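You operate a simulated robot arm through the tools that you are given. There is no shell and no other tool. Be economical: measure what you need, move in short steps, check, and stop when the job is done.

Carry out the task below with a simulated robot arm. There is one attempt and no reset: what you move stays moved.

TASK
Put things in order on the top of the blue bench. At the end: the amber flat bottle from the top of the blue bench stands where the white block stood; the white block from the top of the blue bench is in the red crate; the green nozzle stands where the amber flat bottle stood; the orange nozzle stands on top of the blue block; whatever was shut is shut again. Leave all else as you found it, and nothing knocked over.
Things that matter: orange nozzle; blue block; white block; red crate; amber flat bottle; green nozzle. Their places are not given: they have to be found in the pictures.

It is judged by the outcome, as a careful person would: the job done as asked, and still so three seconds after it is handed in. It fails if anything else is knocked over, pushed out of place, dropped, spilled or broken.

THE ROBOT
A 7-joint arm with a two-finger parallel gripper, fixed in place. Base frame: the origin is at the foot of the arm, x ahead of it, y to its left, z up; the work surface is at about z = 0. Lengths are in mm, angles in degrees, forces in N, time in s.
With the tool pointing down near the work surface it reaches from about 220 to 580 mm from the base axis. Its first joint turns from -66.0 to 66.0 degrees. Payload 2.5 kg.
The TCP is the grasp point between the finger pads, 23 mm short of the fingertips. In the tool frame z runs along the fingers and y along their closing line. Largest opening 94 mm; finger width 38, thickness 10; the body of the gripper, 54 by 96 mm, starts 39 mm behind the TCP.
Orientation is that of the tool frame in the base frame, as a unit quaternion [x, y, z, w]. With the fingers straight down and closing along the base's y, the tool's x points along the base's -x, its y along +y and its z along -z.

THE INTERFACE
- The arm moves only by the tool jog_arm. Its argument "commands" is one flat list of numbers, 7 for each row, row after row: the shift along the tool's x, y, z in units of 30 mm (1.0 is 30 mm), then the turn, a rotation vector about the tool's x, y, z in units of 8 degrees (1.0 is 8 degrees), then the finger opening in cm, from 0 to 9.4. In form: [x, y, z, rx, ry, rz, hand, x, y, z, rx, ry, rz, hand, ...]. A call has 1 to 20 rows; each row shifts and turns the commanded pose from where the row before left it, along the tool's axes as they then stand. A call with a number of a shift or a turn outside -1 to 1 is refused whole. A row lasts 0.2 s, in which the tool goes at most 50 mm and 8.6 degrees; a call with a longer step from one row to the next is refused whole, and so is a gripper value outside its range. A pose out of reach is approached as far as the arm can. The call stops where the force on the tool passes 40 N (or 10 N more than at its start, if that is more) or the arm is blocked; 0.2 s more then pass. The fingers move at their own pace (about 108 mm/s each) and stop on an object; they squeeze with about 30 N. The grip force told is the motor's: it shows also when the fingers shut on nothing. Time passes only in rows, and 0.2 s behind the last, so rows that do not move let the fingers close. It gives the time, the measured TCP pose, the force on the tool (base axes), the opening and the grip force at its end, in the units of the frame above (readings bear some noise).
- Cameras (640 x 400 px; columns grow to the right, rows downward): "scene" is fixed at [118.7, -411.9, 530.6]; the picture's right is [0.83, -0.56, 0.00], its down [-0.40, -0.58, -0.71] and it looks along [0.40, 0.59, -0.70] (base axes); focal length 240 px, centre (320, 200). "wrist" rides on the gripper at [-39, 0, -44] in the tool frame; the picture's right is [0.00, -1.00, 0.00], its down [0.97, 0.00, -0.24] and it looks along [0.24, 0.00, 0.97] (tool axes); focal length 218 px, centre (320, 200).
- snapshot(camera): a new picture of that camera. The clock stands still meanwhile.
- locate(camera, pixels): for up to 12 pixels [column, row] of the newest picture of that camera ("zoom" is the newest enlarged one), the place [x, y, z] in the base frame of the surface seen there, good to about 2 mm. The clock stands still meanwhile.
- inspect(camera, box): a new picture of the part [left, top, right, bottom] of that camera's present view, enlarged. The clock stands still meanwhile.
- sign_off(): hands the job in; it is judged then, once.

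Work in short steps. Measure before you move; look again where a grasp or a placing could have gone wrong, and mend it. You have 80 turns and 46 pictures in all, those below and enlarged ones among them. Open the gripper and draw the arm clear of the work before you hand the job in, unless the task says otherwise; then end with one line.

The tools are called after ">>>" by a JSON object that holds its "fn" and its "kwargs". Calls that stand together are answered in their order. jog_arm: Moves the arm, as the interface text tells. Its arguments: {"type":"object","properties":{"commands":{"type":"array","items":{"type":"number"}}},"required":["commands"]} The other tools are called the same way: snapshot (camera) takes a picture; locate (camera, pixels) gives the place of the surface under pixels of a picture; inspect (camera, box) takes an enlarged picture of a part of a camera's view; sign_off () hands the job in.

At the start:

```text
time_s: 0.0
position: [398.2, 84.2, 299.0]
ee_rot: [0.0, 1.0, 0.0, 0.0]
force: [0.1, -0.2, -0.3]
gripper_width: 93.9
gripper_force: 0.2
```

scene: 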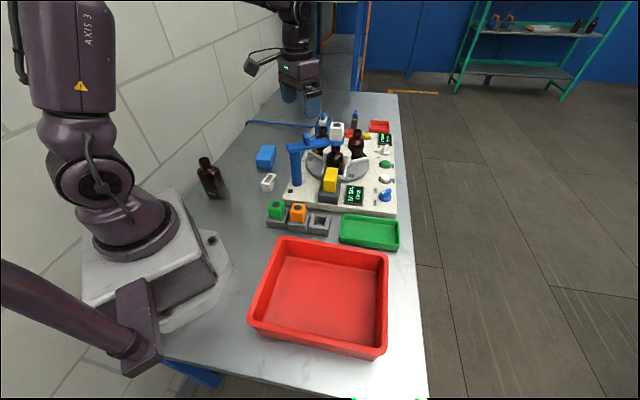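
wrist: 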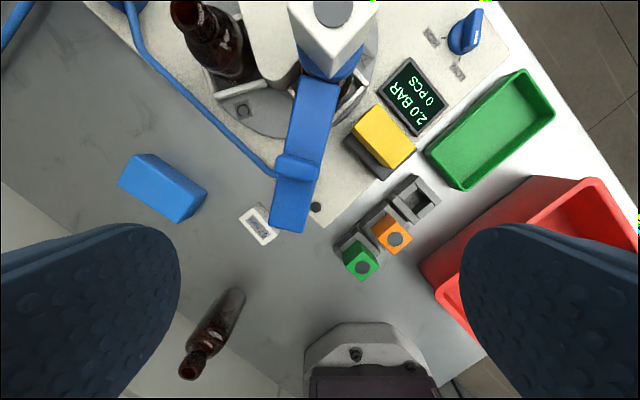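

The scene shows the nozzles near (277,208) and (297,213), the white block near (268,182), the blue block near (266,157) and the bottle near (210,180). I enlarge that area first.

>>> {"fn": "inspect", "kwargs": {"camera": "scene", "box": [180, 110, 420, 260]}}

>>> {"fn": "locate", "kwargs": {"camera": "wrist", "pixels": [[259, 224], [243, 219], [270, 242], [150, 185], [188, 370], [235, 295], [362, 268], [395, 239], [410, 200], [540, 260], [360, 245], [178, 195]]}}

```text
2.67 times, centred on (300, 185) of scene
```

zoom: 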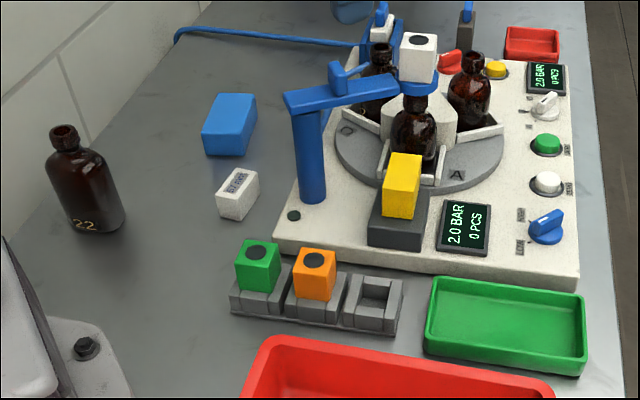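

```text
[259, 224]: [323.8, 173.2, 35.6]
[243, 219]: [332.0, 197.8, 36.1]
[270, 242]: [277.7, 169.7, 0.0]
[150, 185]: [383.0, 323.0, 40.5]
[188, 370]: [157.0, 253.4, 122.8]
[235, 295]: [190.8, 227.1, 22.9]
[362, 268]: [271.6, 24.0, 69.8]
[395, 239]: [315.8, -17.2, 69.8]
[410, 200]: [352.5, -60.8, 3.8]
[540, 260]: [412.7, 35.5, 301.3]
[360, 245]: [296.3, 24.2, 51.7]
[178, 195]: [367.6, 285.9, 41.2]
```

Now locating outlines in the enlarged picture: bottle (cap 63,133; base 70,225), white block, blue block, nozzles, and red crate.

>>> {"fn": "locate", "kwargs": {"camera": "zoom", "pixels": [[63, 131], [52, 150], [115, 185], [52, 195], [98, 228], [72, 232], [124, 212], [80, 150], [108, 165], [60, 160], [75, 200], [110, 205]]}}

>>> {"fn": "locate", "kwargs": {"camera": "zoom", "pixels": [[215, 193], [224, 170], [257, 172], [247, 196], [219, 214], [240, 219], [205, 125], [215, 94], [256, 95], [246, 128], [205, 152], [242, 156]]}}

>>> {"fn": "locate", "kwargs": {"camera": "zoom", "pixels": [[236, 262], [248, 240], [280, 243], [270, 266], [240, 288], [293, 270], [305, 249], [335, 252], [328, 275], [232, 300], [375, 293], [395, 300]]}}

>>> {"fn": "locate", "kwargs": {"camera": "scene", "pixels": [[281, 240], [388, 255], [385, 352], [252, 320], [310, 280], [330, 310], [360, 330], [280, 310], [355, 265], [292, 257]]}}

>>> {"fn": "inspect", "kwargs": {"camera": "wrist", "box": [100, 130, 460, 390]}}

```text
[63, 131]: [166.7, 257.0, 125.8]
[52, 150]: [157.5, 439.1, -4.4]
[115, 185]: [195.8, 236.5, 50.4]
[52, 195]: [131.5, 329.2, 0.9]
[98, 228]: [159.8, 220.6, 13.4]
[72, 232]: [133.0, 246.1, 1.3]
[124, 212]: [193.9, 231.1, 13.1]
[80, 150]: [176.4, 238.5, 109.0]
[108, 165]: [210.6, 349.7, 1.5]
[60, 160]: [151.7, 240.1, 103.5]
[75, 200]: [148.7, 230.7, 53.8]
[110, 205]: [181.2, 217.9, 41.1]
```

```text
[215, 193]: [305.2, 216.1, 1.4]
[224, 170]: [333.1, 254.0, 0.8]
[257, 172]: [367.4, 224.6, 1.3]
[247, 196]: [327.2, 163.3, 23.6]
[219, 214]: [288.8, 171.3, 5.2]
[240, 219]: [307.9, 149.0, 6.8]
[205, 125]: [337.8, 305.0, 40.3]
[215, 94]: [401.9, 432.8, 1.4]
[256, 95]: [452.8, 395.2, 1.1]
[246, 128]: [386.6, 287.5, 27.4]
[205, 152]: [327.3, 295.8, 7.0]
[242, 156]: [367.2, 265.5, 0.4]
```

```text
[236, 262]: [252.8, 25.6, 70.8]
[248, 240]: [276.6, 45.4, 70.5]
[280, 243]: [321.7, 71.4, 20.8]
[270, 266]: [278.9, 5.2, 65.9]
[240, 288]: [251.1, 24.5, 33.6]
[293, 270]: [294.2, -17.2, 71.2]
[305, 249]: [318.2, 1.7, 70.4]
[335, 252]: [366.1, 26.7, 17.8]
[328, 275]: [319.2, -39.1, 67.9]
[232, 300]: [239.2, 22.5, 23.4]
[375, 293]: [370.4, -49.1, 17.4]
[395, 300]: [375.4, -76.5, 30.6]
```

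```text
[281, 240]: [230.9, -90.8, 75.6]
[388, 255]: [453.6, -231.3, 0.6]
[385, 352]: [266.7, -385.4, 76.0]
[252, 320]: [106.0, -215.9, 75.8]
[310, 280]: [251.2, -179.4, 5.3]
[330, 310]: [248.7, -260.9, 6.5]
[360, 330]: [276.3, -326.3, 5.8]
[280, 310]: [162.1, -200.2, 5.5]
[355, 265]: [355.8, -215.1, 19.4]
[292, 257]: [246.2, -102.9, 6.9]
```

```text
1.54 times, centred on (280, 260) of wrist
```

zoom: 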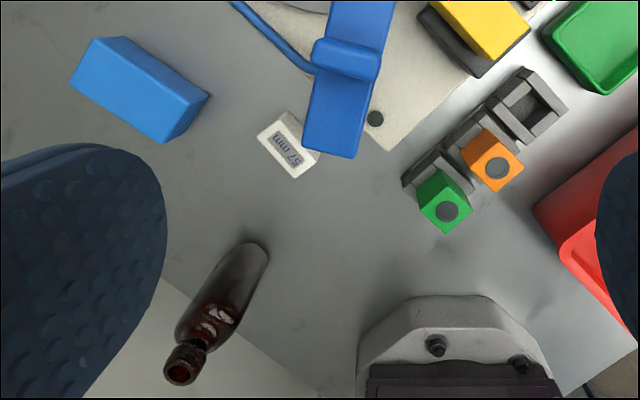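

The white block, labelled "57 mm", sits close to the blue post in this view. I measure its top corners, the blue block's top, the bottle and the nozzles.

>>> {"fn": "locate", "kwargs": {"camera": "zoom", "pixels": [[260, 136], [286, 114], [302, 133], [294, 175], [315, 158], [280, 150], [330, 150], [345, 60], [315, 140], [355, 130], [376, 118], [300, 72]]}}

>>> {"fn": "locate", "kwargs": {"camera": "zoom", "pixels": [[98, 40], [73, 81], [126, 40], [205, 95], [161, 105], [163, 140], [202, 100], [86, 45], [185, 84], [130, 70]]}}

>>> {"fn": "locate", "kwargs": {"camera": "zoom", "pixels": [[183, 363], [183, 340], [205, 340], [240, 262], [267, 262], [240, 250], [180, 320], [230, 335], [215, 300], [250, 290], [262, 247], [225, 265]]}}

>>> {"fn": "locate", "kwargs": {"camera": "zoom", "pixels": [[447, 211], [420, 207], [440, 231], [470, 208], [448, 190], [498, 168], [473, 160], [490, 188], [521, 168], [500, 148], [528, 100], [408, 175]]}}

```text
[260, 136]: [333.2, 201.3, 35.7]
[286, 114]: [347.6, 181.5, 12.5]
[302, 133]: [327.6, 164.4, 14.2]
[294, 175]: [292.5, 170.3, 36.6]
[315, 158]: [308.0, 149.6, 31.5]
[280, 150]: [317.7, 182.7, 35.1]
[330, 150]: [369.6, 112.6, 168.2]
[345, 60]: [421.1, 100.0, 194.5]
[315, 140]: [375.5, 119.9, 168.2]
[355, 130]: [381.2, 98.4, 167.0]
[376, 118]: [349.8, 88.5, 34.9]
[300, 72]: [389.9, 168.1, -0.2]
```

```text
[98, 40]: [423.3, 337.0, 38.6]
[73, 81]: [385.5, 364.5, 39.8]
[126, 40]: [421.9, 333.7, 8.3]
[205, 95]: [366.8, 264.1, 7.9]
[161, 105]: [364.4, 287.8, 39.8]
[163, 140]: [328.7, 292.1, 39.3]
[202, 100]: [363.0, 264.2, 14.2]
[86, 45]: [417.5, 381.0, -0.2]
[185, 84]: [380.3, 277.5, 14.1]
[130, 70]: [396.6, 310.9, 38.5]
```

```text
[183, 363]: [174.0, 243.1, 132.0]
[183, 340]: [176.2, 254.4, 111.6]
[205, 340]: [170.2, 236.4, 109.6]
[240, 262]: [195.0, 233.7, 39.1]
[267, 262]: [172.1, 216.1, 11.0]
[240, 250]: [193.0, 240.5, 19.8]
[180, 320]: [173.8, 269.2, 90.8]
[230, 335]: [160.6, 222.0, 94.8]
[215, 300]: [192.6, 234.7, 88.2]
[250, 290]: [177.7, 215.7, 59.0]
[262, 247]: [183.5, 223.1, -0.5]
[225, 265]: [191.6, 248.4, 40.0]
```

```text
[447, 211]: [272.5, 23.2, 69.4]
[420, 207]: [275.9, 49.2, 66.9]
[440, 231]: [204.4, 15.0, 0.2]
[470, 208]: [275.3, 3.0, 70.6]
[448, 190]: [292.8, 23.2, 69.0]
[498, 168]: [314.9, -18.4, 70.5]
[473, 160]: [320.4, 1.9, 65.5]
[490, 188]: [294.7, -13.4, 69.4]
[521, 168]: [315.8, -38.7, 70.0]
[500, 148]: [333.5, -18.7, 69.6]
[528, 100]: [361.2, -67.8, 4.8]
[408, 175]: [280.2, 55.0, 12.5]
```

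White block: top centre ≈ (321,176,36), long axis about 38° from x, roughly 50×26. I move over it at the present height, turn the tool by 38° and narrow the fingers a little, then look.

>>> {"fn": "jog_arm", "kwargs": {"commands": [0.643, 0.765, 0, 0, 0, 0, 9.4, 0.643, 0.765, 0, 0, 0, 0, 9.4, 0.643, 0.765, 0, 0, 0, 0, 9.4, 0.643, 0.765, 0, 0, 0, 0, 9.4, 0, 0, 0, 0, 0, -0.95, 9.4, 0, 0, 0, 0, 0, -0.95, 9.4, 0, 0, 0, 0, 0, -0.95, 9.4, 0, 0, 0, 0, 0, -0.95, 9.4, 0, 0, 0, 0, 0, -0.95, 6.0, 0, 0, 0, 0, 0, 0, 6.0]}}

>>> {"fn": "snapshot", "kwargs": {"camera": "wrist"}}

```text
time_s: 2.2
position: [320.4, 174.9, 299.3]
ee_rot: [-0.327, 0.945, 0.0, -0.001]
force: [-0.2, 0.5, 0.4]
gripper_width: 60.1
gripper_force: 0.1
```

```text
41 pictures are left
```

wrist: 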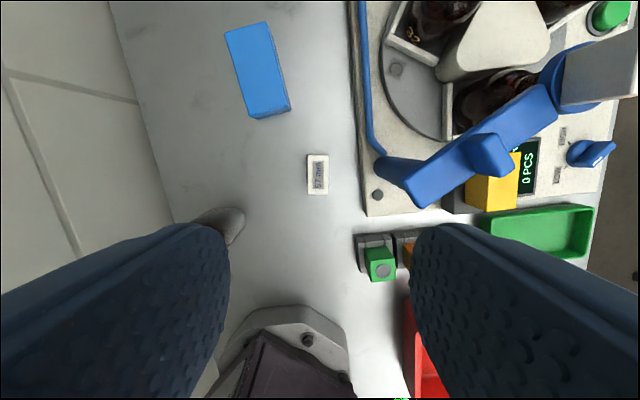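

The block now lies square in the picture at (318,174). I measure its corners, and the blue block and green nozzle alongside.

>>> {"fn": "locate", "kwargs": {"camera": "wrist", "pixels": [[309, 157], [326, 157], [309, 191], [326, 191], [317, 175], [227, 35], [264, 24], [250, 116], [287, 106], [257, 70], [380, 170], [392, 178]]}}

>>> {"fn": "inspect", "kwargs": {"camera": "wrist", "box": [180, 130, 440, 300]}}

```text
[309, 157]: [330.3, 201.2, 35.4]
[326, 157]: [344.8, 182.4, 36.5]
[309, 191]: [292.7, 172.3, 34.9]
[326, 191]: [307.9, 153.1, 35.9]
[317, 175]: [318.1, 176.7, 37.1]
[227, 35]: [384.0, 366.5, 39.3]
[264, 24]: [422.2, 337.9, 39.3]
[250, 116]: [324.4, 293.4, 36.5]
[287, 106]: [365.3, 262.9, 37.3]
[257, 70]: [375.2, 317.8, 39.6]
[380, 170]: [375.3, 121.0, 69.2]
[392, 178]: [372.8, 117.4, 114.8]
```

```text
2.35 times, centred on (310, 215) of wrist
```

zoom: 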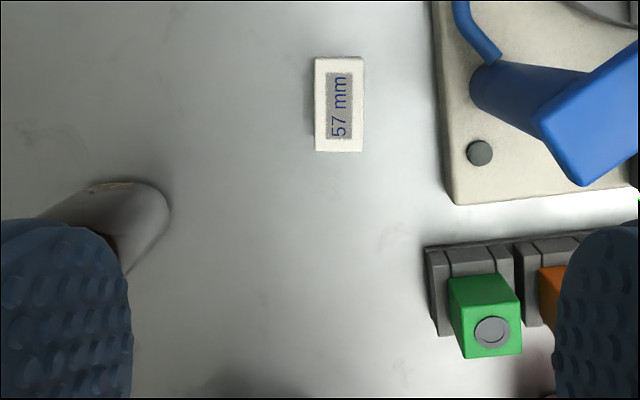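

The block centre is (319,177). I shift 2.5 mm along the closing line, go down to z≈29 and then close.

>>> {"fn": "jog_arm", "kwargs": {"commands": [0, 0.084, 0.9, 0, 0, 0, 6, 0, 0, 0.9, 0, 0, 0, 6, 0, 0, 0.9, 0, 0, 0, 6, 0, 0, 0.9, 0, 0, 0, 6, 0, 0, 0.9, 0, 0, 0, 6, 0, 0, 0.9, 0, 0, 0, 6, 0, 0, 0.9, 0, 0, 0, 6, 0, 0, 0.9, 0, 0, 0, 6, 0, 0, 0.9, 0, 0, 0, 6, 0, 0, 0.9, 0, 0, 0, 6, 0, 0, 0, 0, 0, 0, 6]}}

>>> {"fn": "jog_arm", "kwargs": {"commands": [0, 0, 0, 0, 0, 0, 1, 0, 0, 0, 0, 0, 0, 1, 0, 0, 0, 0, 0, 0, 1]}}

```text
time_s: 4.6
position: [319.8, 176.2, 30.5]
ee_rot: [-0.326, 0.945, 0.0, 0.0]
force: [0.0, 0.2, -0.1]
gripper_width: 60.1
gripper_force: 0.0
```

```text
time_s: 5.4
position: [320.8, 177.4, 31.2]
ee_rot: [-0.326, 0.945, 0.0, 0.0]
force: [0.5, -0.1, 0.5]
gripper_width: 29.5
gripper_force: 30.1
```

Gripped at 29.5 mm. I lift to about z=230 and carry towards the crate middle (250,-238).

>>> {"fn": "jog_arm", "kwargs": {"commands": [0, 0, -0.5, 0, 0, 0, 1, 0, 0, -1, 0, 0, 0, 1, 0, 0, -1, 0, 0, 0, 1, 0, 0, -1, 0, 0, 0, 1, 0, 0, -1, 0, 0, 0, 1, 0, 0, -1, 0, 0, 0, 1, 0, 0, -1, 0, 0, 0, 1, 0, 0, 0, 0, 0, 0, 1, 0.942, -0.86, 0, 0, 0, 0, 1, 0.942, -0.86, 0, 0, 0, 0, 1, 0.942, -0.86, 0, 0, 0, 0, 1, 0.942, -0.86, 0, 0, 0, 0, 1, 0.942, -0.86, 0, 0, 0, 0, 1, 0.942, -0.86, 0, 0, 0, 0, 1, 0.942, -0.86, 0, 0, 0, 0, 1, 0.942, -0.86, 0, 0, 0, 0, 1, 0.942, -0.86, 0, 0, 0, 0, 1, 0.942, -0.86, 0, 0, 0, 0, 1, 0.942, -0.86, 0, 0, 0, 0, 1, 0, 0, 0, 0, 0, 0, 1]}}

>>> {"fn": "snapshot", "kwargs": {"camera": "scene"}}

```text
time_s: 9.6
position: [245.9, -237.0, 223.7]
ee_rot: [-0.326, 0.946, 0.0, 0.0]
force: [0.2, 0.5, -1.0]
gripper_width: 29.4
gripper_force: 30.5
```

```text
39 pictures are left
```

scene: 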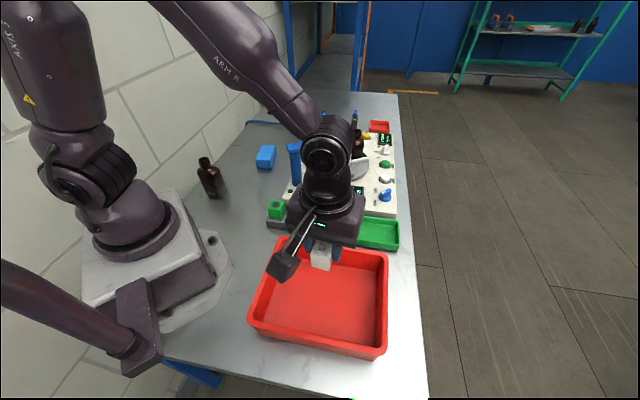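

The block hangs over the crate. I lower to about z=38, so its bottom just reaches the crate floor (~5.5), then release.

>>> {"fn": "jog_arm", "kwargs": {"commands": [0, 0, 0.9, 0, 0, 0, 1, 0, 0, 0.9, 0, 0, 0, 1, 0, 0, 0.9, 0, 0, 0, 1, 0, 0, 0.9, 0, 0, 0, 1, 0, 0, 0.9, 0, 0, 0, 1, 0, 0, 0.9, 0, 0, 0, 1, 0, 0, 0.5, 0, 0, 0, 1, 0, 0, 0.2, 0, 0, 0, 1, 0, 0, 0, 0, 0, 0, 1]}}

```text
time_s: 11.6
position: [248.3, -238.7, 41.4]
ee_rot: [-0.325, 0.946, 0.0, -0.001]
force: [-0.2, 0.2, -0.5]
gripper_width: 29.5
gripper_force: 30.0
```

Now at z=41.4 with no contact yet. I lower another 4 mm and open.

>>> {"fn": "jog_arm", "kwargs": {"commands": [0, 0, 0.07, 0, 0, 0, 1, 0, 0, 0.07, 0, 0, 0, 1, 0, 0, 0, 0, 0, 0, 1]}}

```text
time_s: 12.4
position: [249.0, -238.1, 37.4]
ee_rot: [-0.326, 0.945, -0.001, -0.001]
force: [-0.8, 0.3, -0.1]
gripper_width: 29.3
gripper_force: 30.2
```

Within about 1 mm of the floor, so I open and rise, then move back towards the bottle.

>>> {"fn": "jog_arm", "kwargs": {"commands": [0, 0, 0.03, 0, 0, 0, 1, 0, 0, 0, 0, 0, 0, 5, 0, 0, 0, 0, 0, 0, 5, 0, 0, 0, 0, 0, 0, 5, 0, 0, -0.9, 0, 0, 0, 5, 0, 0, -0.9, 0, 0, 0, 5, 0, 0, -0.9, 0, 0, 0, 5, 0, 0, -0.9, 0, 0, 0, 5, 0, 0, -0.9, 0, 0, 0, 5, 0, 0, -0.9, 0, 0, 0, 5, 0, 0, -0.9, 0, 0, 0, 5, 0, 0, -0.9, 0, 0, 0, 5, 0, 0, -0.9, 0, 0, 0, 5, 0, 0, 0, 0, 0, 0, 5]}}

>>> {"fn": "snapshot", "kwargs": {"camera": "scene"}}

```text
time_s: 15.4
position: [248.0, -238.4, 279.8]
ee_rot: [-0.325, 0.946, 0.0, 0.001]
force: [-0.8, 0.4, 0.2]
gripper_width: 49.9
gripper_force: 0.0
```

```text
38 pictures are left
```

scene: 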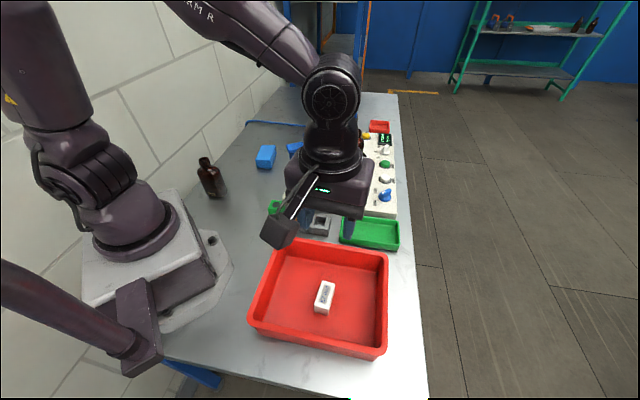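

The white block lies in the crate at (325,297). Next I go via (300,0) to above the bottle to measure it.

>>> {"fn": "jog_arm", "kwargs": {"commands": [-0.893, 0.74, -0.1, 0, 0, 0, 5, -0.893, 0.74, -0.1, 0, 0, 0, 5, -0.893, 0.74, -0.1, 0, 0, 0, 5, -0.893, 0.74, -0.1, 0, 0, 0, 5, -0.893, 0.74, -0.1, 0, 0, 0, 5, -0.893, 0.74, -0.1, 0, 0, 0, 5, -0.893, 0.74, -0.1, 0, 0, 0, 5, -0.304, 0.961, 0, 0, 0, 0, 5, -0.304, 0.961, 0, 0, 0, 0, 5, -0.304, 0.961, 0, 0, 0, 0, 9, -0.304, 0.961, 0, 0, 0, 0, 9, -0.304, 0.961, 0, 0, 0, 0, 9, -0.304, 0.961, 0, 0, 0, 0, 9, -0.304, 0.961, 0, 0, 0, 0, 9, -0.304, 0.961, 0, 0, 0, 0, 9, -0.304, 0.961, 0, 0, 0, 0, 9, 0, 0, 0, 0, 0, 0, 9]}}

>>> {"fn": "inspect", "kwargs": {"camera": "wrist", "box": [160, 80, 480, 280]}}

```text
time_s: 19.0
position: [204.7, 256.9, 300.4]
ee_rot: [-0.326, 0.945, 0.0, 0.0]
force: [0.0, 0.0, 0.7]
gripper_width: 89.9
gripper_force: 0.0
```

```text
2.00 times, centred on (320, 180) of wrist
```

zoom: 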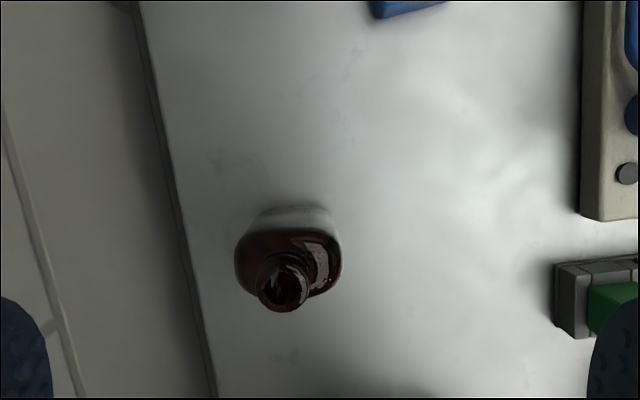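

The bottle is at zoom (285,265), its long side roughly along the closing line. I measure its outline to get axis and centre.

>>> {"fn": "locate", "kwargs": {"camera": "zoom", "pixels": [[283, 288], [262, 292], [305, 290], [283, 310], [237, 255], [340, 262], [290, 230], [240, 280], [330, 288], [290, 206], [260, 222], [333, 222]]}}

>>> {"fn": "locate", "kwargs": {"camera": "zoom", "pixels": [[252, 234], [325, 236], [240, 245], [338, 245], [237, 268], [248, 290], [318, 295], [338, 275], [265, 210], [310, 207], [328, 212], [255, 214]]}}

```text
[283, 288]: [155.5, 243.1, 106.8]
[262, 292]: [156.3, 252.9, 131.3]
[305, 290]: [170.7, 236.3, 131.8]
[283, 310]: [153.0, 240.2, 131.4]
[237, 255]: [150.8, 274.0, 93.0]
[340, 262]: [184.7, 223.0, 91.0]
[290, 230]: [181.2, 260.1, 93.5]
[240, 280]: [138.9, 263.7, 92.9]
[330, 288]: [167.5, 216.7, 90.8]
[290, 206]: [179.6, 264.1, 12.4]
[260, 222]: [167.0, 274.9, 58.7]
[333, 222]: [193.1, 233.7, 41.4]
```

```text
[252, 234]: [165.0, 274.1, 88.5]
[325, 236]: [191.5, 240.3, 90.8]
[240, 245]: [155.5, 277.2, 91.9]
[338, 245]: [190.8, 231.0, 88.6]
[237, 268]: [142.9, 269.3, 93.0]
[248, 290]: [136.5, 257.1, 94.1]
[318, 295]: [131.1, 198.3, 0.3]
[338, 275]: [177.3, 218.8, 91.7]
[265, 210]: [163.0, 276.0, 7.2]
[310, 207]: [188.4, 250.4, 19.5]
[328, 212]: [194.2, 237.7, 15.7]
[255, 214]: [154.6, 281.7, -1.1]
```

At shoulder height (z≈92) the bottle is about 62 × 40, centre ≈ (164.5,247.5), flat faces' normal ≈ (0.81,0.58), top z≈132. I turn the tool 92.5° so it closes across the flat faces, and centre over the bottle at the same height.

>>> {"fn": "jog_arm", "kwargs": {"commands": [0, 0, 0, 0, 0, 0.9635, 9, 0, 0, 0, 0, 0, 0.9635, 9, 0, 0, 0, 0, 0, 0.9635, 9, 0, 0, 0, 0, 0, 0.9635, 9, 0, 0, 0, 0, 0, 0.9635, 9, 0, 0, 0, 0, 0, 0.9635, 9, 0, 0, 0, 0, 0, 0.9635, 9, 0, 0, 0, 0, 0, 0.9635, 9, 0, 0, 0, 0, 0, 0.9635, 9, 0, 0, 0, 0, 0, 0.9635, 9, 0, 0, 0, 0, 0, 0.9635, 9, 0, 0, 0, 0, 0, 0.9635, 9, 0.26, -0.637, 0, 0, 0, 0, 9, 0.26, -0.637, 0, 0, 0, 0, 9, 0, 0, 0, 0, 0, 0, 9]}}

>>> {"fn": "snapshot", "kwargs": {"camera": "wrist"}}

```text
time_s: 22.2
position: [166.3, 247.9, 302.1]
ee_rot: [0.457, 0.889, 0.0, 0.0]
force: [0.0, -0.5, -0.2]
gripper_width: 90.0
gripper_force: 0.1
```

```text
36 pictures are left
```

wrist: 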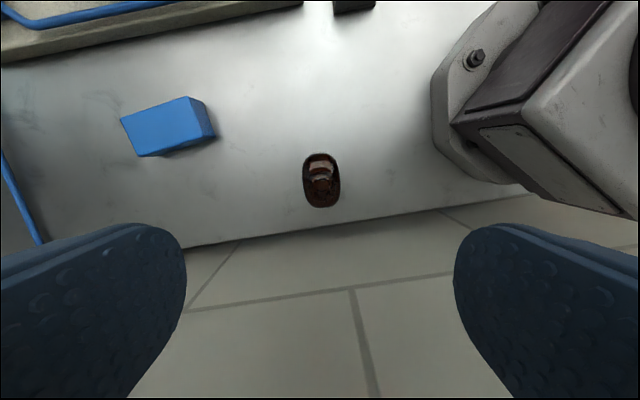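

The bottle is centred in the picture at (321,180), with its flat sides vertical. I check the edges precisely.

>>> {"fn": "inspect", "kwargs": {"camera": "wrist", "box": [272, 140, 368, 220]}}

```text
5.00 times, centred on (320, 180) of wrist
```

zoom: 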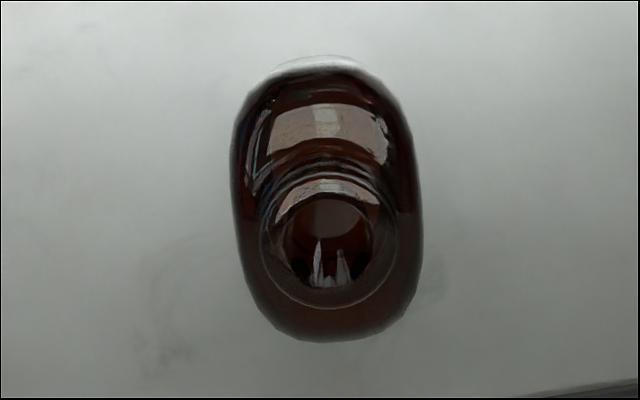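

The bottle is about 2 mm to the −y side of the tool and turned about 3°. I correct both and descend to about z=103 with open fingers.

>>> {"fn": "jog_arm", "kwargs": {"commands": [0, -0.065, 0, 0, 0, 0, 9, 0, 0, 0, 0, 0, -0.4, 9, 0, 0, 0.95, 0, 0, 0, 9, 0, 0, 0.95, 0, 0, 0, 9, 0, 0, 0.95, 0, 0, 0, 9, 0, 0, 0.95, 0, 0, 0, 9, 0, 0, 0.95, 0, 0, 0, 9, 0, 0, 0.95, 0, 0, 0, 9, 0, 0, 0.95, 0, 0, 0, 9, 0, 0, 0, 0, 0, 0, 9]}}

>>> {"fn": "snapshot", "kwargs": {"camera": "wrist"}}

```text
time_s: 24.4
position: [163.2, 244.1, 101.9]
ee_rot: [0.433, 0.901, 0.0, 0.0]
force: [-0.3, -0.7, -0.5]
gripper_width: 90.1
gripper_force: 0.0
```

```text
34 pictures are left
```

wrist: 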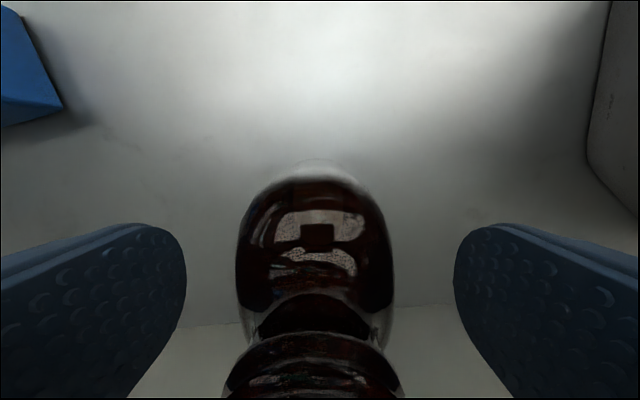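

Fingers straddle the bottle, near enough centred (315 of 320). I lower 6 mm more and close gently.

>>> {"fn": "jog_arm", "kwargs": {"commands": [0, 0.03, 0.1, 0, 0, 0, 9, 0, 0, 0.1, 0, 0, 0, 9, 0, 0, 0, 0, 0, 0, 6, 0, 0, 0, 0, 0, 0, 5, 0, 0, 0, 0, 0, 0, 4, 0, 0, 0, 0, 0, 0, 2, 0, 0, 0, 0, 0, 0, 2]}}

```text
time_s: 26.0
position: [164.6, 244.5, 94.7]
ee_rot: [0.433, 0.901, 0.0, 0.0]
force: [0.6, 0.2, 1.4]
gripper_width: 45.3
gripper_force: 30.6
```

Gripped at 45 mm. Some attachment (a stick with a box) showed beside the gripper in the scene views, so I look where it is before moving close to the post.

>>> {"fn": "snapshot", "kwargs": {"camera": "scene"}}

```text
33 pictures are left
```

scene: 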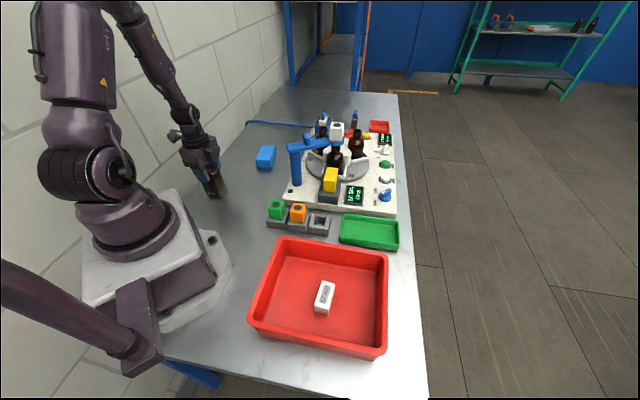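

>>> {"fn": "inspect", "kwargs": {"camera": "scene", "box": [130, 90, 260, 210]}}

>>> {"fn": "locate", "kwargs": {"camera": "scene", "pixels": [[175, 134], [183, 134], [200, 150], [190, 160], [213, 148], [295, 147], [300, 142], [294, 165], [291, 150], [337, 128], [337, 138]]}}

```text
3.33 times, centred on (195, 150) of scene
```

zoom: 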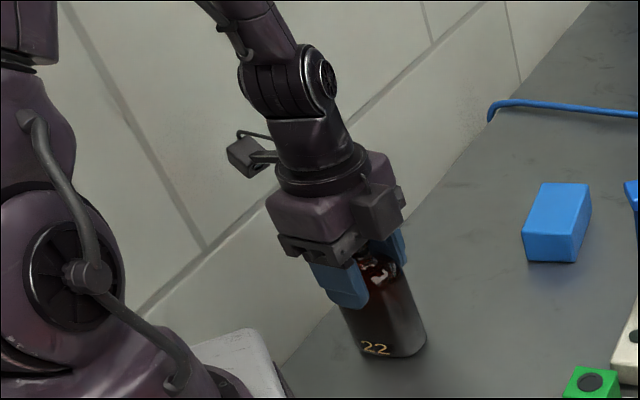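

```text
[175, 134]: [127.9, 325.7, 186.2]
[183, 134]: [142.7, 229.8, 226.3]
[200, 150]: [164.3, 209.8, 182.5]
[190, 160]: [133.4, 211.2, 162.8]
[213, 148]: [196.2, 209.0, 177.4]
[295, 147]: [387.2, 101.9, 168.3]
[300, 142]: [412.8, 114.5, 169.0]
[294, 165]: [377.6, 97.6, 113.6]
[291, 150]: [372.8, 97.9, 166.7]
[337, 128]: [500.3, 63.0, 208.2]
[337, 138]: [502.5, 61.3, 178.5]
```

The extra box sits about 86–100 mm on the tool's +x side, 90 mm above the TCP, and the camera housing about 50–60 mm on the −x side. The post (≈(381,110)) leaves around 18 mm at the target. I lift and check the grip first.

>>> {"fn": "jog_arm", "kwargs": {"commands": [0, 0, -0.3, 0, 0, 0, 2, 0, 0, -0.5, 0, 0, 0, 2, 0, 0, -0.5, 0, 0, 0, 2, 0, 0, 0, 0, 0, 0, 2]}}

>>> {"fn": "inspect", "kwargs": {"camera": "scene", "box": [130, 90, 260, 210]}}

```text
time_s: 27.0
position: [164.1, 243.8, 133.3]
ee_rot: [0.432, 0.902, 0.0, 0.0]
force: [-0.3, 0.0, -1.2]
gripper_width: 45.3
gripper_force: 30.5
```

```text
3.33 times, centred on (195, 150) of scene
```

zoom: 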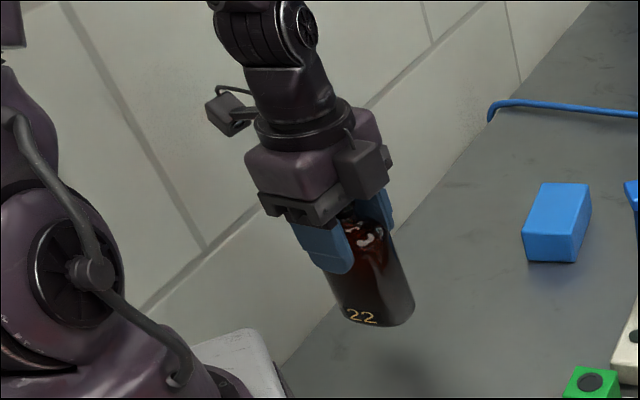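

The bottle hangs upright. I carry it to above (319,177).

>>> {"fn": "jog_arm", "kwargs": {"commands": [-0.3, 0.16, 0, 0, 0, 0, 2, -0.62, 0.327, 0, 0, 0, 0, 2, -0.62, 0.327, 0, 0, 0, 0, 2, -0.62, 0.327, 0, 0, 0, 0, 2, -0.62, 0.327, 0, 0, 0, 0, 2, -0.62, 0.327, 0, 0, 0, 0, 2, -0.62, 0.327, 0, 0, 0, 0, 2, -0.62, 0.327, 0, 0, 0, 0, 2, -0.33, 0.17, 0, 0, 0, 0, 2, -0.3, 0.17, 0, 0, 0, 0, 2, 0, 0, 0, 0, 0, 0, 2]}}

>>> {"fn": "snapshot", "kwargs": {"camera": "scene"}}

```text
time_s: 29.4
position: [328.3, 174.2, 134.8]
ee_rot: [0.433, 0.901, 0.0, 0.0]
force: [-0.1, 1.1, -0.8]
gripper_width: 45.4
gripper_force: 29.9
```

```text
30 pictures are left
```

scene: 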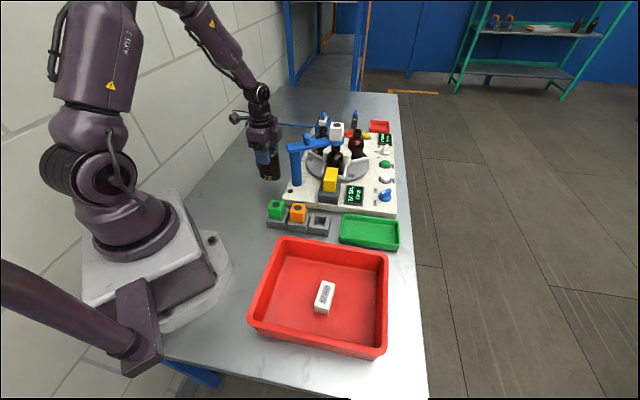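

I overshot to (328,174), so I correct by (−8,+1.5) mm and lower most of the way, to about z=98.

>>> {"fn": "jog_arm", "kwargs": {"commands": [0.213, -0.185, 0, 0, 0, 0, 2, 0, 0, 0.4, 0, 0, 0, 2, 0, 0, 0.4, 0, 0, 0, 2, 0, 0, 0.4, 0, 0, 0, 2, 0, 0, 0, 0, 0, 0, 2]}}

>>> {"fn": "inspect", "kwargs": {"camera": "scene", "box": [210, 100, 370, 220]}}

```text
time_s: 30.6
position: [320.0, 175.3, 95.5]
ee_rot: [0.433, 0.901, 0.0, -0.001]
force: [-0.6, 0.5, -0.8]
gripper_width: 45.4
gripper_force: 30.1
```

```text
3.33 times, centred on (290, 160) of scene
```

zoom: 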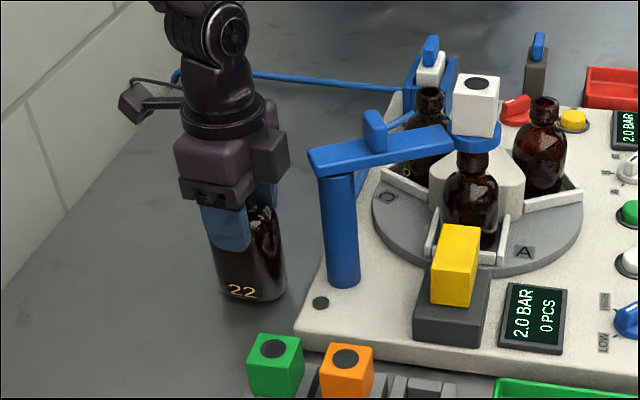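

About 2–3 mm remain by the commanded moves. I lower in small steps and read the force.

>>> {"fn": "jog_arm", "kwargs": {"commands": [0, 0, 0.05, 0, 0, 0, 2, 0, 0, 0.04, 0, 0, 0, 2, 0, 0, 0, 0, 0, 0, 2]}}

```text
time_s: 31.4
position: [320.3, 175.8, 95.4]
ee_rot: [0.433, 0.901, 0.0, 0.0]
force: [0.4, 0.0, -2.2]
gripper_width: 45.3
gripper_force: 30.6
```

>>> {"fn": "jog_arm", "kwargs": {"commands": [0, 0, 0.03, 0, 0, 0, 2, 0, 0, 0, 0, 0, 0, 2]}}

```text
time_s: 32.0
position: [320.0, 173.9, 95.1]
ee_rot: [0.433, 0.902, 0.0, 0.0]
force: [-1.0, 0.4, 4.7]
gripper_width: 45.2
gripper_force: 29.9
```

Contact now shows (+4.7 N). I open moderately to 60 mm so both fingers leave evenly, then rise clear of the bottle.

>>> {"fn": "jog_arm", "kwargs": {"commands": [0, 0, 0, 0, 0, 0, 5, 0, 0, 0, 0, 0, 0, 6.5, 0, 0, 0, 0, 0, 0, 7, 0, 0, 0, 0, 0, 0, 7, 0, 0, -0.4, 0, 0, 0, 7, 0, 0, -0.8, 0, 0, 0, 7, 0, 0, -1, 0, 0, 0, 7, 0, 0, -1, 0, 0, 0, 7, 0, 0, -1, 0, 0, 0, 7, 0, 0, -1, 0, 0, 0, 7, 0, 0, -1, 0, 0, 0, 7, 0, 0, 0, 0, 0, 0, 7]}}

>>> {"fn": "snapshot", "kwargs": {"camera": "wrist"}}

>>> {"fn": "inspect", "kwargs": {"camera": "scene", "box": [210, 100, 370, 250]}}

```text
time_s: 34.6
position: [319.9, 175.6, 280.7]
ee_rot: [0.433, 0.901, 0.0, 0.001]
force: [0.8, -0.3, -0.3]
gripper_width: 70.0
gripper_force: 0.1
```

```text
28 pictures are left
```

wrist: 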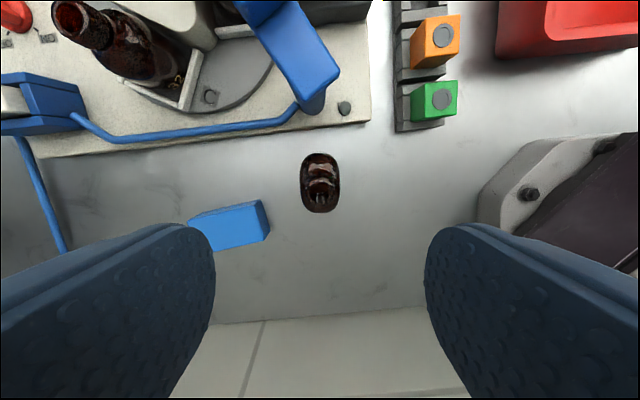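

```text
2.67 times, centred on (290, 175) of scene
```

zoom: 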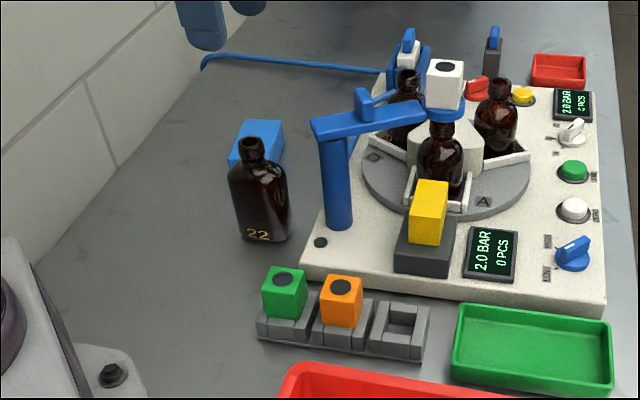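

The bottle stands at the block's old spot. Now I measure the green and orange nozzles and the rack in the wrist picture, enlarged.

>>> {"fn": "inspect", "kwargs": {"camera": "wrist", "box": [380, 0, 500, 140]}}

```text
2.86 times, centred on (440, 70) of wrist
```

zoom: 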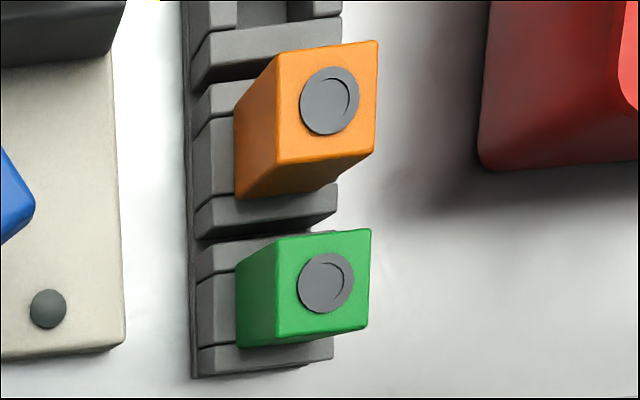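

>>> {"fn": "locate", "kwargs": {"camera": "zoom", "pixels": [[284, 240], [367, 233], [279, 338], [364, 326], [326, 284], [276, 59], [375, 45], [281, 159], [370, 150], [330, 100], [240, 340], [210, 360]]}}

>>> {"fn": "locate", "kwargs": {"camera": "zoom", "pixels": [[205, 320], [225, 270], [215, 257], [205, 350], [330, 350], [240, 265], [325, 205], [215, 220], [300, 30], [195, 300]]}}

```text
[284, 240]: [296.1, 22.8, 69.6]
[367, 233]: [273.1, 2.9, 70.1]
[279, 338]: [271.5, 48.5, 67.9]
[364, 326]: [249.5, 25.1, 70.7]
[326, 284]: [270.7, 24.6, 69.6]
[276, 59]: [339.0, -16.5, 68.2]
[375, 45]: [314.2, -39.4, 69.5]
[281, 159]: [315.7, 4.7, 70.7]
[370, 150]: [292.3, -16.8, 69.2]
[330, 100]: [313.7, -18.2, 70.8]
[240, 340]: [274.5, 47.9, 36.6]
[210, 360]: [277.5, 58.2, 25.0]
```

```text
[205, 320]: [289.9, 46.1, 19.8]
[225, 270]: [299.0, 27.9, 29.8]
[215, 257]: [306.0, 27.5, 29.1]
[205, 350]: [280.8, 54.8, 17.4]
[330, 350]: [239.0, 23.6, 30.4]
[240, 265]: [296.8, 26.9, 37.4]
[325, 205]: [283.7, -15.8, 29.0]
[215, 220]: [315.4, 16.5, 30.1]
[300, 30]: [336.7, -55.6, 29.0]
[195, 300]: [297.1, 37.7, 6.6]
```

Green: top centre ≈ (272.5,24.8,70), a ~32 mm square, faces at 45°; the rack row runs along −45°, so closing along +45° keeps clear of the orange one. I go above it, turn 6.3° and descend to z≈81.

>>> {"fn": "jog_arm", "kwargs": {"commands": [-0.586, -0.875, 0, 0, 0, 0, 7, -0.586, -0.875, 0, 0, 0, 0, 7, -0.586, -0.875, 0, 0, 0, 0, 7, -0.586, -0.875, 0, 0, 0, 0, 7, -0.586, -0.875, 0, 0, 0, 0, 7, 0, 0, 0, 0, 0, -0.79, 7, 0, 0, 0, 0, 0, 0, 7]}}

>>> {"fn": "snapshot", "kwargs": {"camera": "wrist"}}

```text
time_s: 36.2
position: [273.3, 25.8, 281.4]
ee_rot: [0.382, 0.924, 0.0, 0.001]
force: [-0.2, 0.6, 0.4]
gripper_width: 70.0
gripper_force: 0.0
```

```text
25 pictures are left
```

wrist: 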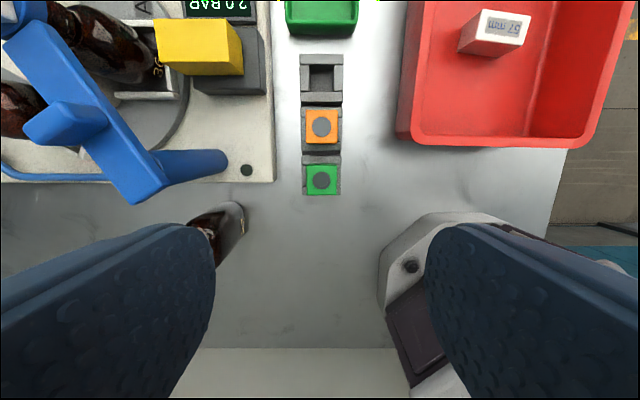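

Well aligned (green at (322,180)). I descend to about z=57 and close.

>>> {"fn": "jog_arm", "kwargs": {"commands": [0, -0.04, 0.95, 0, 0, 0, 7, 0, 0, 0.95, 0, 0, 0, 7, 0, 0, 0.95, 0, 0, 0, 7, 0, 0, 0.95, 0, 0, 0, 7, 0, 0, 0.95, 0, 0, 0, 7, 0, 0, 0.95, 0, 0, 0, 7, 0, 0, 0.95, 0, 0, 0, 7, 0, 0, 0.8, 0, 0, 0, 7, 0, 0, 0, 0, 0, 0, 7, 0, 0, 0, 0, 0, 0, 4.5, 0, 0, 0, 0, 0, 0, 2, 0, 0, 0, 0, 0, 0, 2]}}

```text
time_s: 38.8
position: [273.3, 24.9, 56.6]
ee_rot: [0.383, 0.924, 0.0, 0.001]
force: [0.4, -0.1, -1.0]
gripper_width: 35.2
gripper_force: 30.6
```

Gripped at 35 mm. I lift it slowly 60 mm and look at its underside shape from the scene.

>>> {"fn": "jog_arm", "kwargs": {"commands": [0, 0, -0.3, 0, 0, 0, 2, 0, 0, -0.4, 0, 0, 0, 2, 0, 0, -0.6, 0, 0, 0, 2, 0, 0, -0.7, 0, 0, 0, 2, 0, 0, 0, 0, 0, 0, 2]}}

>>> {"fn": "inspect", "kwargs": {"camera": "scene", "box": [220, 130, 360, 250]}}

```text
time_s: 40.0
position: [272.1, 23.8, 117.1]
ee_rot: [0.383, 0.924, 0.0, 0.0]
force: [0.3, 0.1, 0.0]
gripper_width: 35.4
gripper_force: 29.6
```

```text
3.33 times, centred on (290, 190) of scene
```

zoom: 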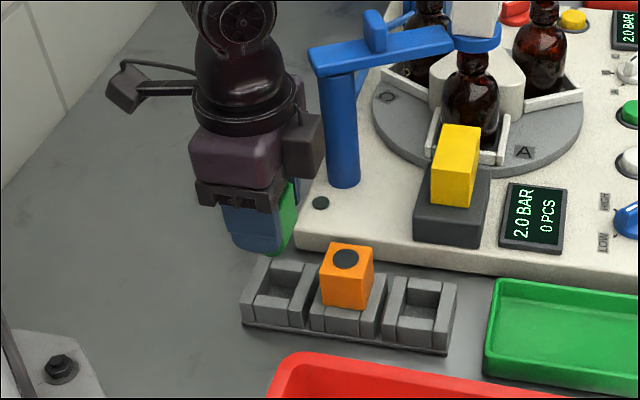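

>>> {"fn": "locate", "kwargs": {"camera": "zoom", "pixels": [[278, 249], [284, 247], [292, 232], [288, 210], [272, 296], [278, 275], [296, 182], [280, 252]]}}

```text
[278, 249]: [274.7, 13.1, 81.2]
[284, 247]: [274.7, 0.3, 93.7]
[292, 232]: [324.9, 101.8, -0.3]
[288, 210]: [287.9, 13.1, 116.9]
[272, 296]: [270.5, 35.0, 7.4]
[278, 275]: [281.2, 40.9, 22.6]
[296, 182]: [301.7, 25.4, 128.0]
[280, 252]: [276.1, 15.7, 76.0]
```

The nozzle hangs clear; its bottom lay near z≈7–16 in the rack slot. I lift a little, carry it to (165,247) and turn the tool 8° to the pose that was safe near the wall.

>>> {"fn": "jog_arm", "kwargs": {"commands": [0, 0, -0.8, 0, 0, 0, 2, 0.4, 0.14, 0, 0, 0, 0, 2, 0.82, 0.288, 0, 0, 0, 0, 2, 0.82, 0.288, 0, 0, 0, 0, 2, 0.82, 0.288, 0, 0, 0, 0, 2, 0.82, 0.288, 0, 0, 0, 0, 2, 0.82, 0.288, 0, 0, 0, 0, 2, 0.82, 0.288, 0, 0, 0, 0, 2, 0.82, 0.288, 0, 0, 0, 0, 2, 0.82, 0.288, 0, 0, 0, 0, 2, 0.82, 0.288, 0, 0, 0, 0, 2, 0, 0, 0, 0, 0, 1, 2, 0, 0, 0, 0, 0, 0, 2]}}

>>> {"fn": "inspect", "kwargs": {"camera": "scene", "box": [150, 90, 310, 210]}}

```text
time_s: 42.8
position: [164.5, 247.1, 142.2]
ee_rot: [0.447, 0.895, -0.001, 0.0]
force: [-0.1, 0.2, 0.0]
gripper_width: 35.7
gripper_force: 30.4
```

```text
3.33 times, centred on (230, 150) of scene
```

zoom: 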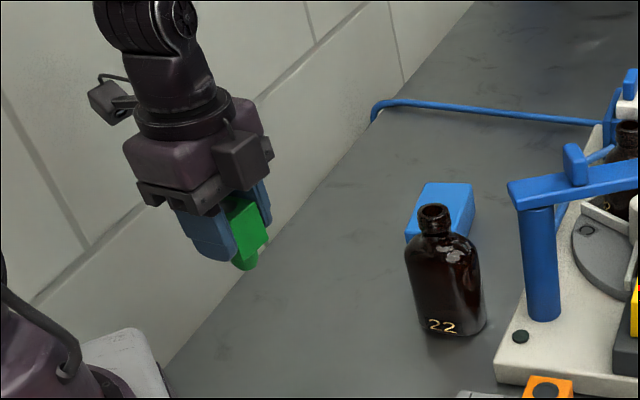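

The nozzle hangs level, with a narrower foot visible at zoom (244,265). I measure its bottom before lowering.

>>> {"fn": "locate", "kwargs": {"camera": "zoom", "pixels": [[244, 268], [240, 264], [250, 264], [245, 255], [258, 245], [252, 225], [220, 258]]}}

```text
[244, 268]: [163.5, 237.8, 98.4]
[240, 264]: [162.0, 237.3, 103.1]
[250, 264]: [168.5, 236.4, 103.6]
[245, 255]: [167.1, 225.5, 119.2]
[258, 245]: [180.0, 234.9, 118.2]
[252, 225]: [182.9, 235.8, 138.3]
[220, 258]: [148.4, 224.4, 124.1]
```

The foot's bottom is about 45 mm below the TCP, so it should touch down at TCP z≈45. I descend to about z=51 first.

>>> {"fn": "jog_arm", "kwargs": {"commands": [0, 0, 0.7, 0, 0, 0, 2, 0, 0, 0.8, 0, 0, 0, 2, 0, 0, 0.8, 0, 0, 0, 2, 0, 0, 0.5, 0, 0, 0, 2, 0, 0, 0.2, 0, 0, 0, 2, 0, 0, 0, 0, 0, 0, 2]}}

>>> {"fn": "inspect", "kwargs": {"camera": "scene", "box": [160, 120, 260, 210]}}

```text
time_s: 44.2
position: [164.9, 245.3, 52.2]
ee_rot: [0.446, 0.895, 0.0, 0.0]
force: [-0.7, -0.2, -0.7]
gripper_width: 35.2
gripper_force: 29.8
```

```text
4.44 times, centred on (210, 165) of scene
```

zoom: 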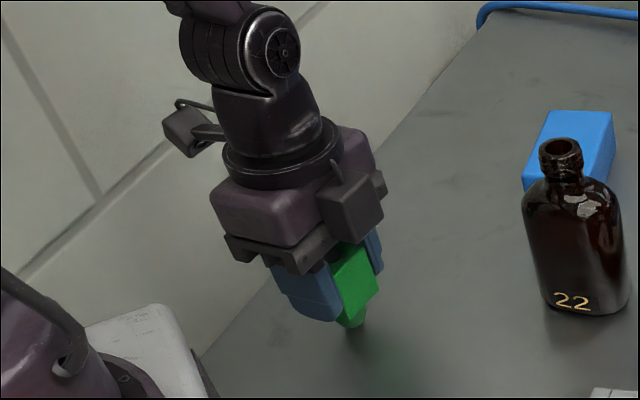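

The foot is just above the bench. I lower 1.2 mm at a time and watch the force.

>>> {"fn": "jog_arm", "kwargs": {"commands": [0, 0, 0.04, 0, 0, 0, 2, 0, 0, 0.04, 0, 0, 0, 2, 0, 0, 0, 0, 0, 0, 2]}}

>>> {"fn": "jog_arm", "kwargs": {"commands": [0, 0, 0.04, 0, 0, 0, 2, 0, 0, 0.04, 0, 0, 0, 2, 0, 0, 0, 0, 0, 0, 2]}}

```text
time_s: 45.0
position: [164.1, 246.2, 47.5]
ee_rot: [0.446, 0.895, 0.001, 0.0]
force: [0.0, -0.9, 0.1]
gripper_width: 35.4
gripper_force: 29.6
```

```text
time_s: 45.8
position: [164.9, 246.4, 45.6]
ee_rot: [0.447, 0.895, 0.001, 0.001]
force: [-0.5, -5.6, 27.5]
gripper_width: 35.4
gripper_force: 30.1
```

Contact (27 N, a bit hard), so I back off slightly until the force is small, and then open.

>>> {"fn": "jog_arm", "kwargs": {"commands": [0, 0, -0.025, 0, 0, 0, 2, 0, 0, 0, 0, 0, 0, 2]}}

```text
time_s: 46.4
position: [165.0, 245.2, 47.2]
ee_rot: [0.445, 0.895, 0.0, -0.001]
force: [0.8, -0.7, 2.5]
gripper_width: 35.1
gripper_force: 29.6
```

Force is now 2.5 N, so I open and look before rising.

>>> {"fn": "jog_arm", "kwargs": {"commands": [0, 0, 0, 0, 0, 0, 4, 0, 0, 0, 0, 0, 0, 5, 0, 0, 0, 0, 0, 0, 7, 0, 0, 0, 0, 0, 0, 7]}}

>>> {"fn": "snapshot", "kwargs": {"camera": "wrist"}}

```text
time_s: 47.4
position: [163.4, 247.4, 47.5]
ee_rot: [0.446, 0.895, 0.0, 0.0]
force: [0.5, 0.4, -0.3]
gripper_width: 70.3
gripper_force: 0.1
```

```text
21 pictures are left
```

wrist: 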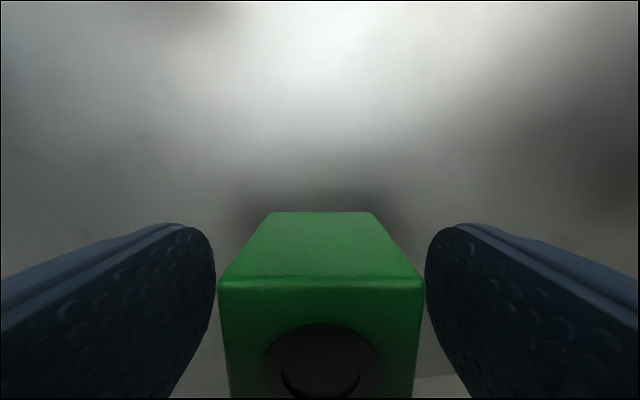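

It stands freely. I rise straight up, turn back 8° and go over the orange nozzle at (315,−17).

>>> {"fn": "jog_arm", "kwargs": {"commands": [0, 0, -0.5, 0, 0, 0, 7, 0, 0, -0.97, 0, 0, 0, 7, 0, 0, -0.97, 0, 0, 0, 7, 0, 0, -0.97, 0, 0, 0, 7, 0, 0, -0.97, 0, 0, 0, 7, 0, 0, -0.97, 0, 0, 0, 7, 0, 0, -0.97, 0, 0, 0, 7, 0, 0, -0.97, 0, 0, 0, 7, 0, 0, -0.5, 0, 0, -1, 7, -0.975, -0.266, 0, 0, 0, 0, 7, -0.975, -0.266, 0, 0, 0, 0, 7, -0.975, -0.266, 0, 0, 0, 0, 7, -0.975, -0.266, 0, 0, 0, 0, 7, -0.975, -0.266, 0, 0, 0, 0, 7, -0.975, -0.266, 0, 0, 0, 0, 7, -0.975, -0.266, 0, 0, 0, 0, 7, -0.975, -0.266, 0, 0, 0, 0, 7, -0.975, -0.266, 0, 0, 0, 0, 7, -0.975, -0.266, 0, 0, 0, 0, 7, 0, 0, 0, 0, 0, 0, 7]}}

>>> {"fn": "snapshot", "kwargs": {"camera": "wrist"}}

>>> {"fn": "snapshot", "kwargs": {"camera": "scene"}}

```text
time_s: 51.6
position: [314.8, -16.0, 279.4]
ee_rot: [0.383, 0.924, -0.001, 0.0]
force: [-0.4, -0.1, -0.1]
gripper_width: 69.9
gripper_force: 0.1
```

```text
20 pictures are left
```

wrist: 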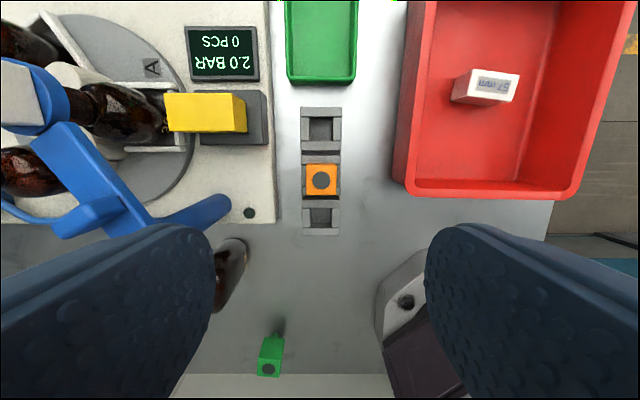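

```text
19 pictures are left
```

scene: 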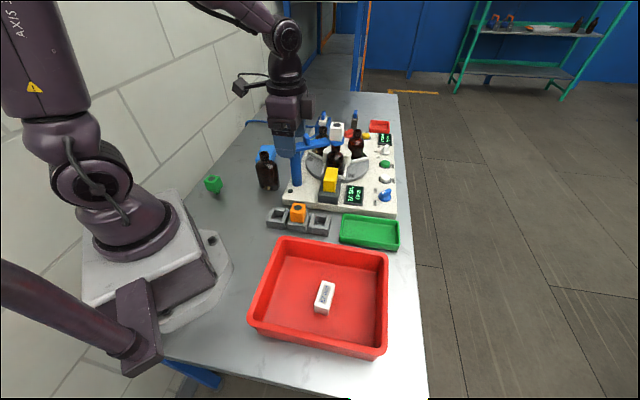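

Green stands in its place. The orange one is centred at (321,180), so I descend to z≈57 and close.

>>> {"fn": "jog_arm", "kwargs": {"commands": [0, -0.03, 0.95, 0, 0, 0, 7, 0, 0, 0.95, 0, 0, 0, 7, 0, 0, 0.95, 0, 0, 0, 7, 0, 0, 0.95, 0, 0, 0, 7, 0, 0, 0.95, 0, 0, 0, 7, 0, 0, 0.95, 0, 0, 0, 7, 0, 0, 0.95, 0, 0, 0, 7, 0, 0, 0.75, 0, 0, 0, 7, 0, 0, 0, 0, 0, 0, 7, 0, 0, 0, 0, 0, 0, 4.5, 0, 0, 0, 0, 0, 0, 2, 0, 0, 0, 0, 0, 0, 2]}}

```text
time_s: 54.2
position: [313.2, -17.6, 59.8]
ee_rot: [0.382, 0.924, 0.0, 0.0]
force: [0.5, 0.4, -0.1]
gripper_width: 35.1
gripper_force: 29.9
```

Gripped at 35 mm. I lift to z≈285, well over the blue beam, and carry it to above the blue block centre (374.5,315).

>>> {"fn": "jog_arm", "kwargs": {"commands": [0, 0, -0.4, 0, 0, 0, 2, 0, 0, -0.6, 0, 0, 0, 2, 0, 0, -0.93, 0, 0, 0, 2, 0, 0, -0.93, 0, 0, 0, 2, 0, 0, -0.93, 0, 0, 0, 2, 0, 0, -0.93, 0, 0, 0, 2, 0, 0, -0.93, 0, 0, 0, 2, 0, 0, -0.93, 0, 0, 0, 2, 0, 0, -0.93, 0, 0, 0, 2, 0.639, 0.926, 0, 0, 0, 0, 2, 0.639, 0.926, 0, 0, 0, 0, 2, 0.639, 0.926, 0, 0, 0, 0, 2, 0.639, 0.926, 0, 0, 0, 0, 2, 0.639, 0.926, 0, 0, 0, 0, 2, 0.639, 0.926, 0, 0, 0, 0, 2, 0.639, 0.926, 0, 0, 0, 0, 2, 0.639, 0.926, 0, 0, 0, 0, 2, 0.639, 0.926, 0, 0, 0, 0, 2, 0.639, 0.926, 0, 0, 0, 0, 2, 0, 0, 0, 0, 0, 0, 2]}}

>>> {"fn": "snapshot", "kwargs": {"camera": "wrist"}}

>>> {"fn": "snapshot", "kwargs": {"camera": "scene"}}

```text
time_s: 58.4
position: [373.6, 316.3, 284.2]
ee_rot: [0.383, 0.924, 0.0, 0.001]
force: [-1.4, 0.6, -0.5]
gripper_width: 35.3
gripper_force: 29.8
```

```text
18 pictures are left
```

wrist: 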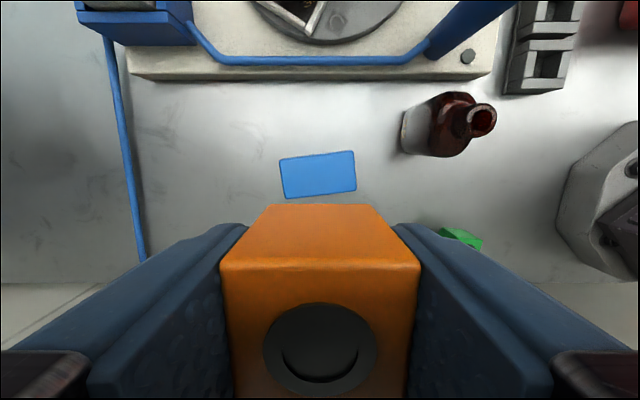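

```text
17 pictures are left
```

scene: 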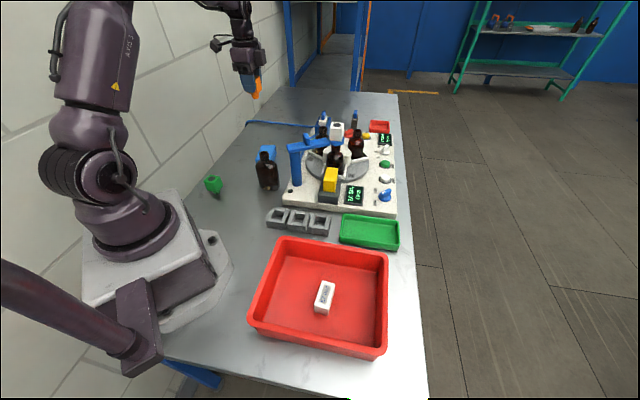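

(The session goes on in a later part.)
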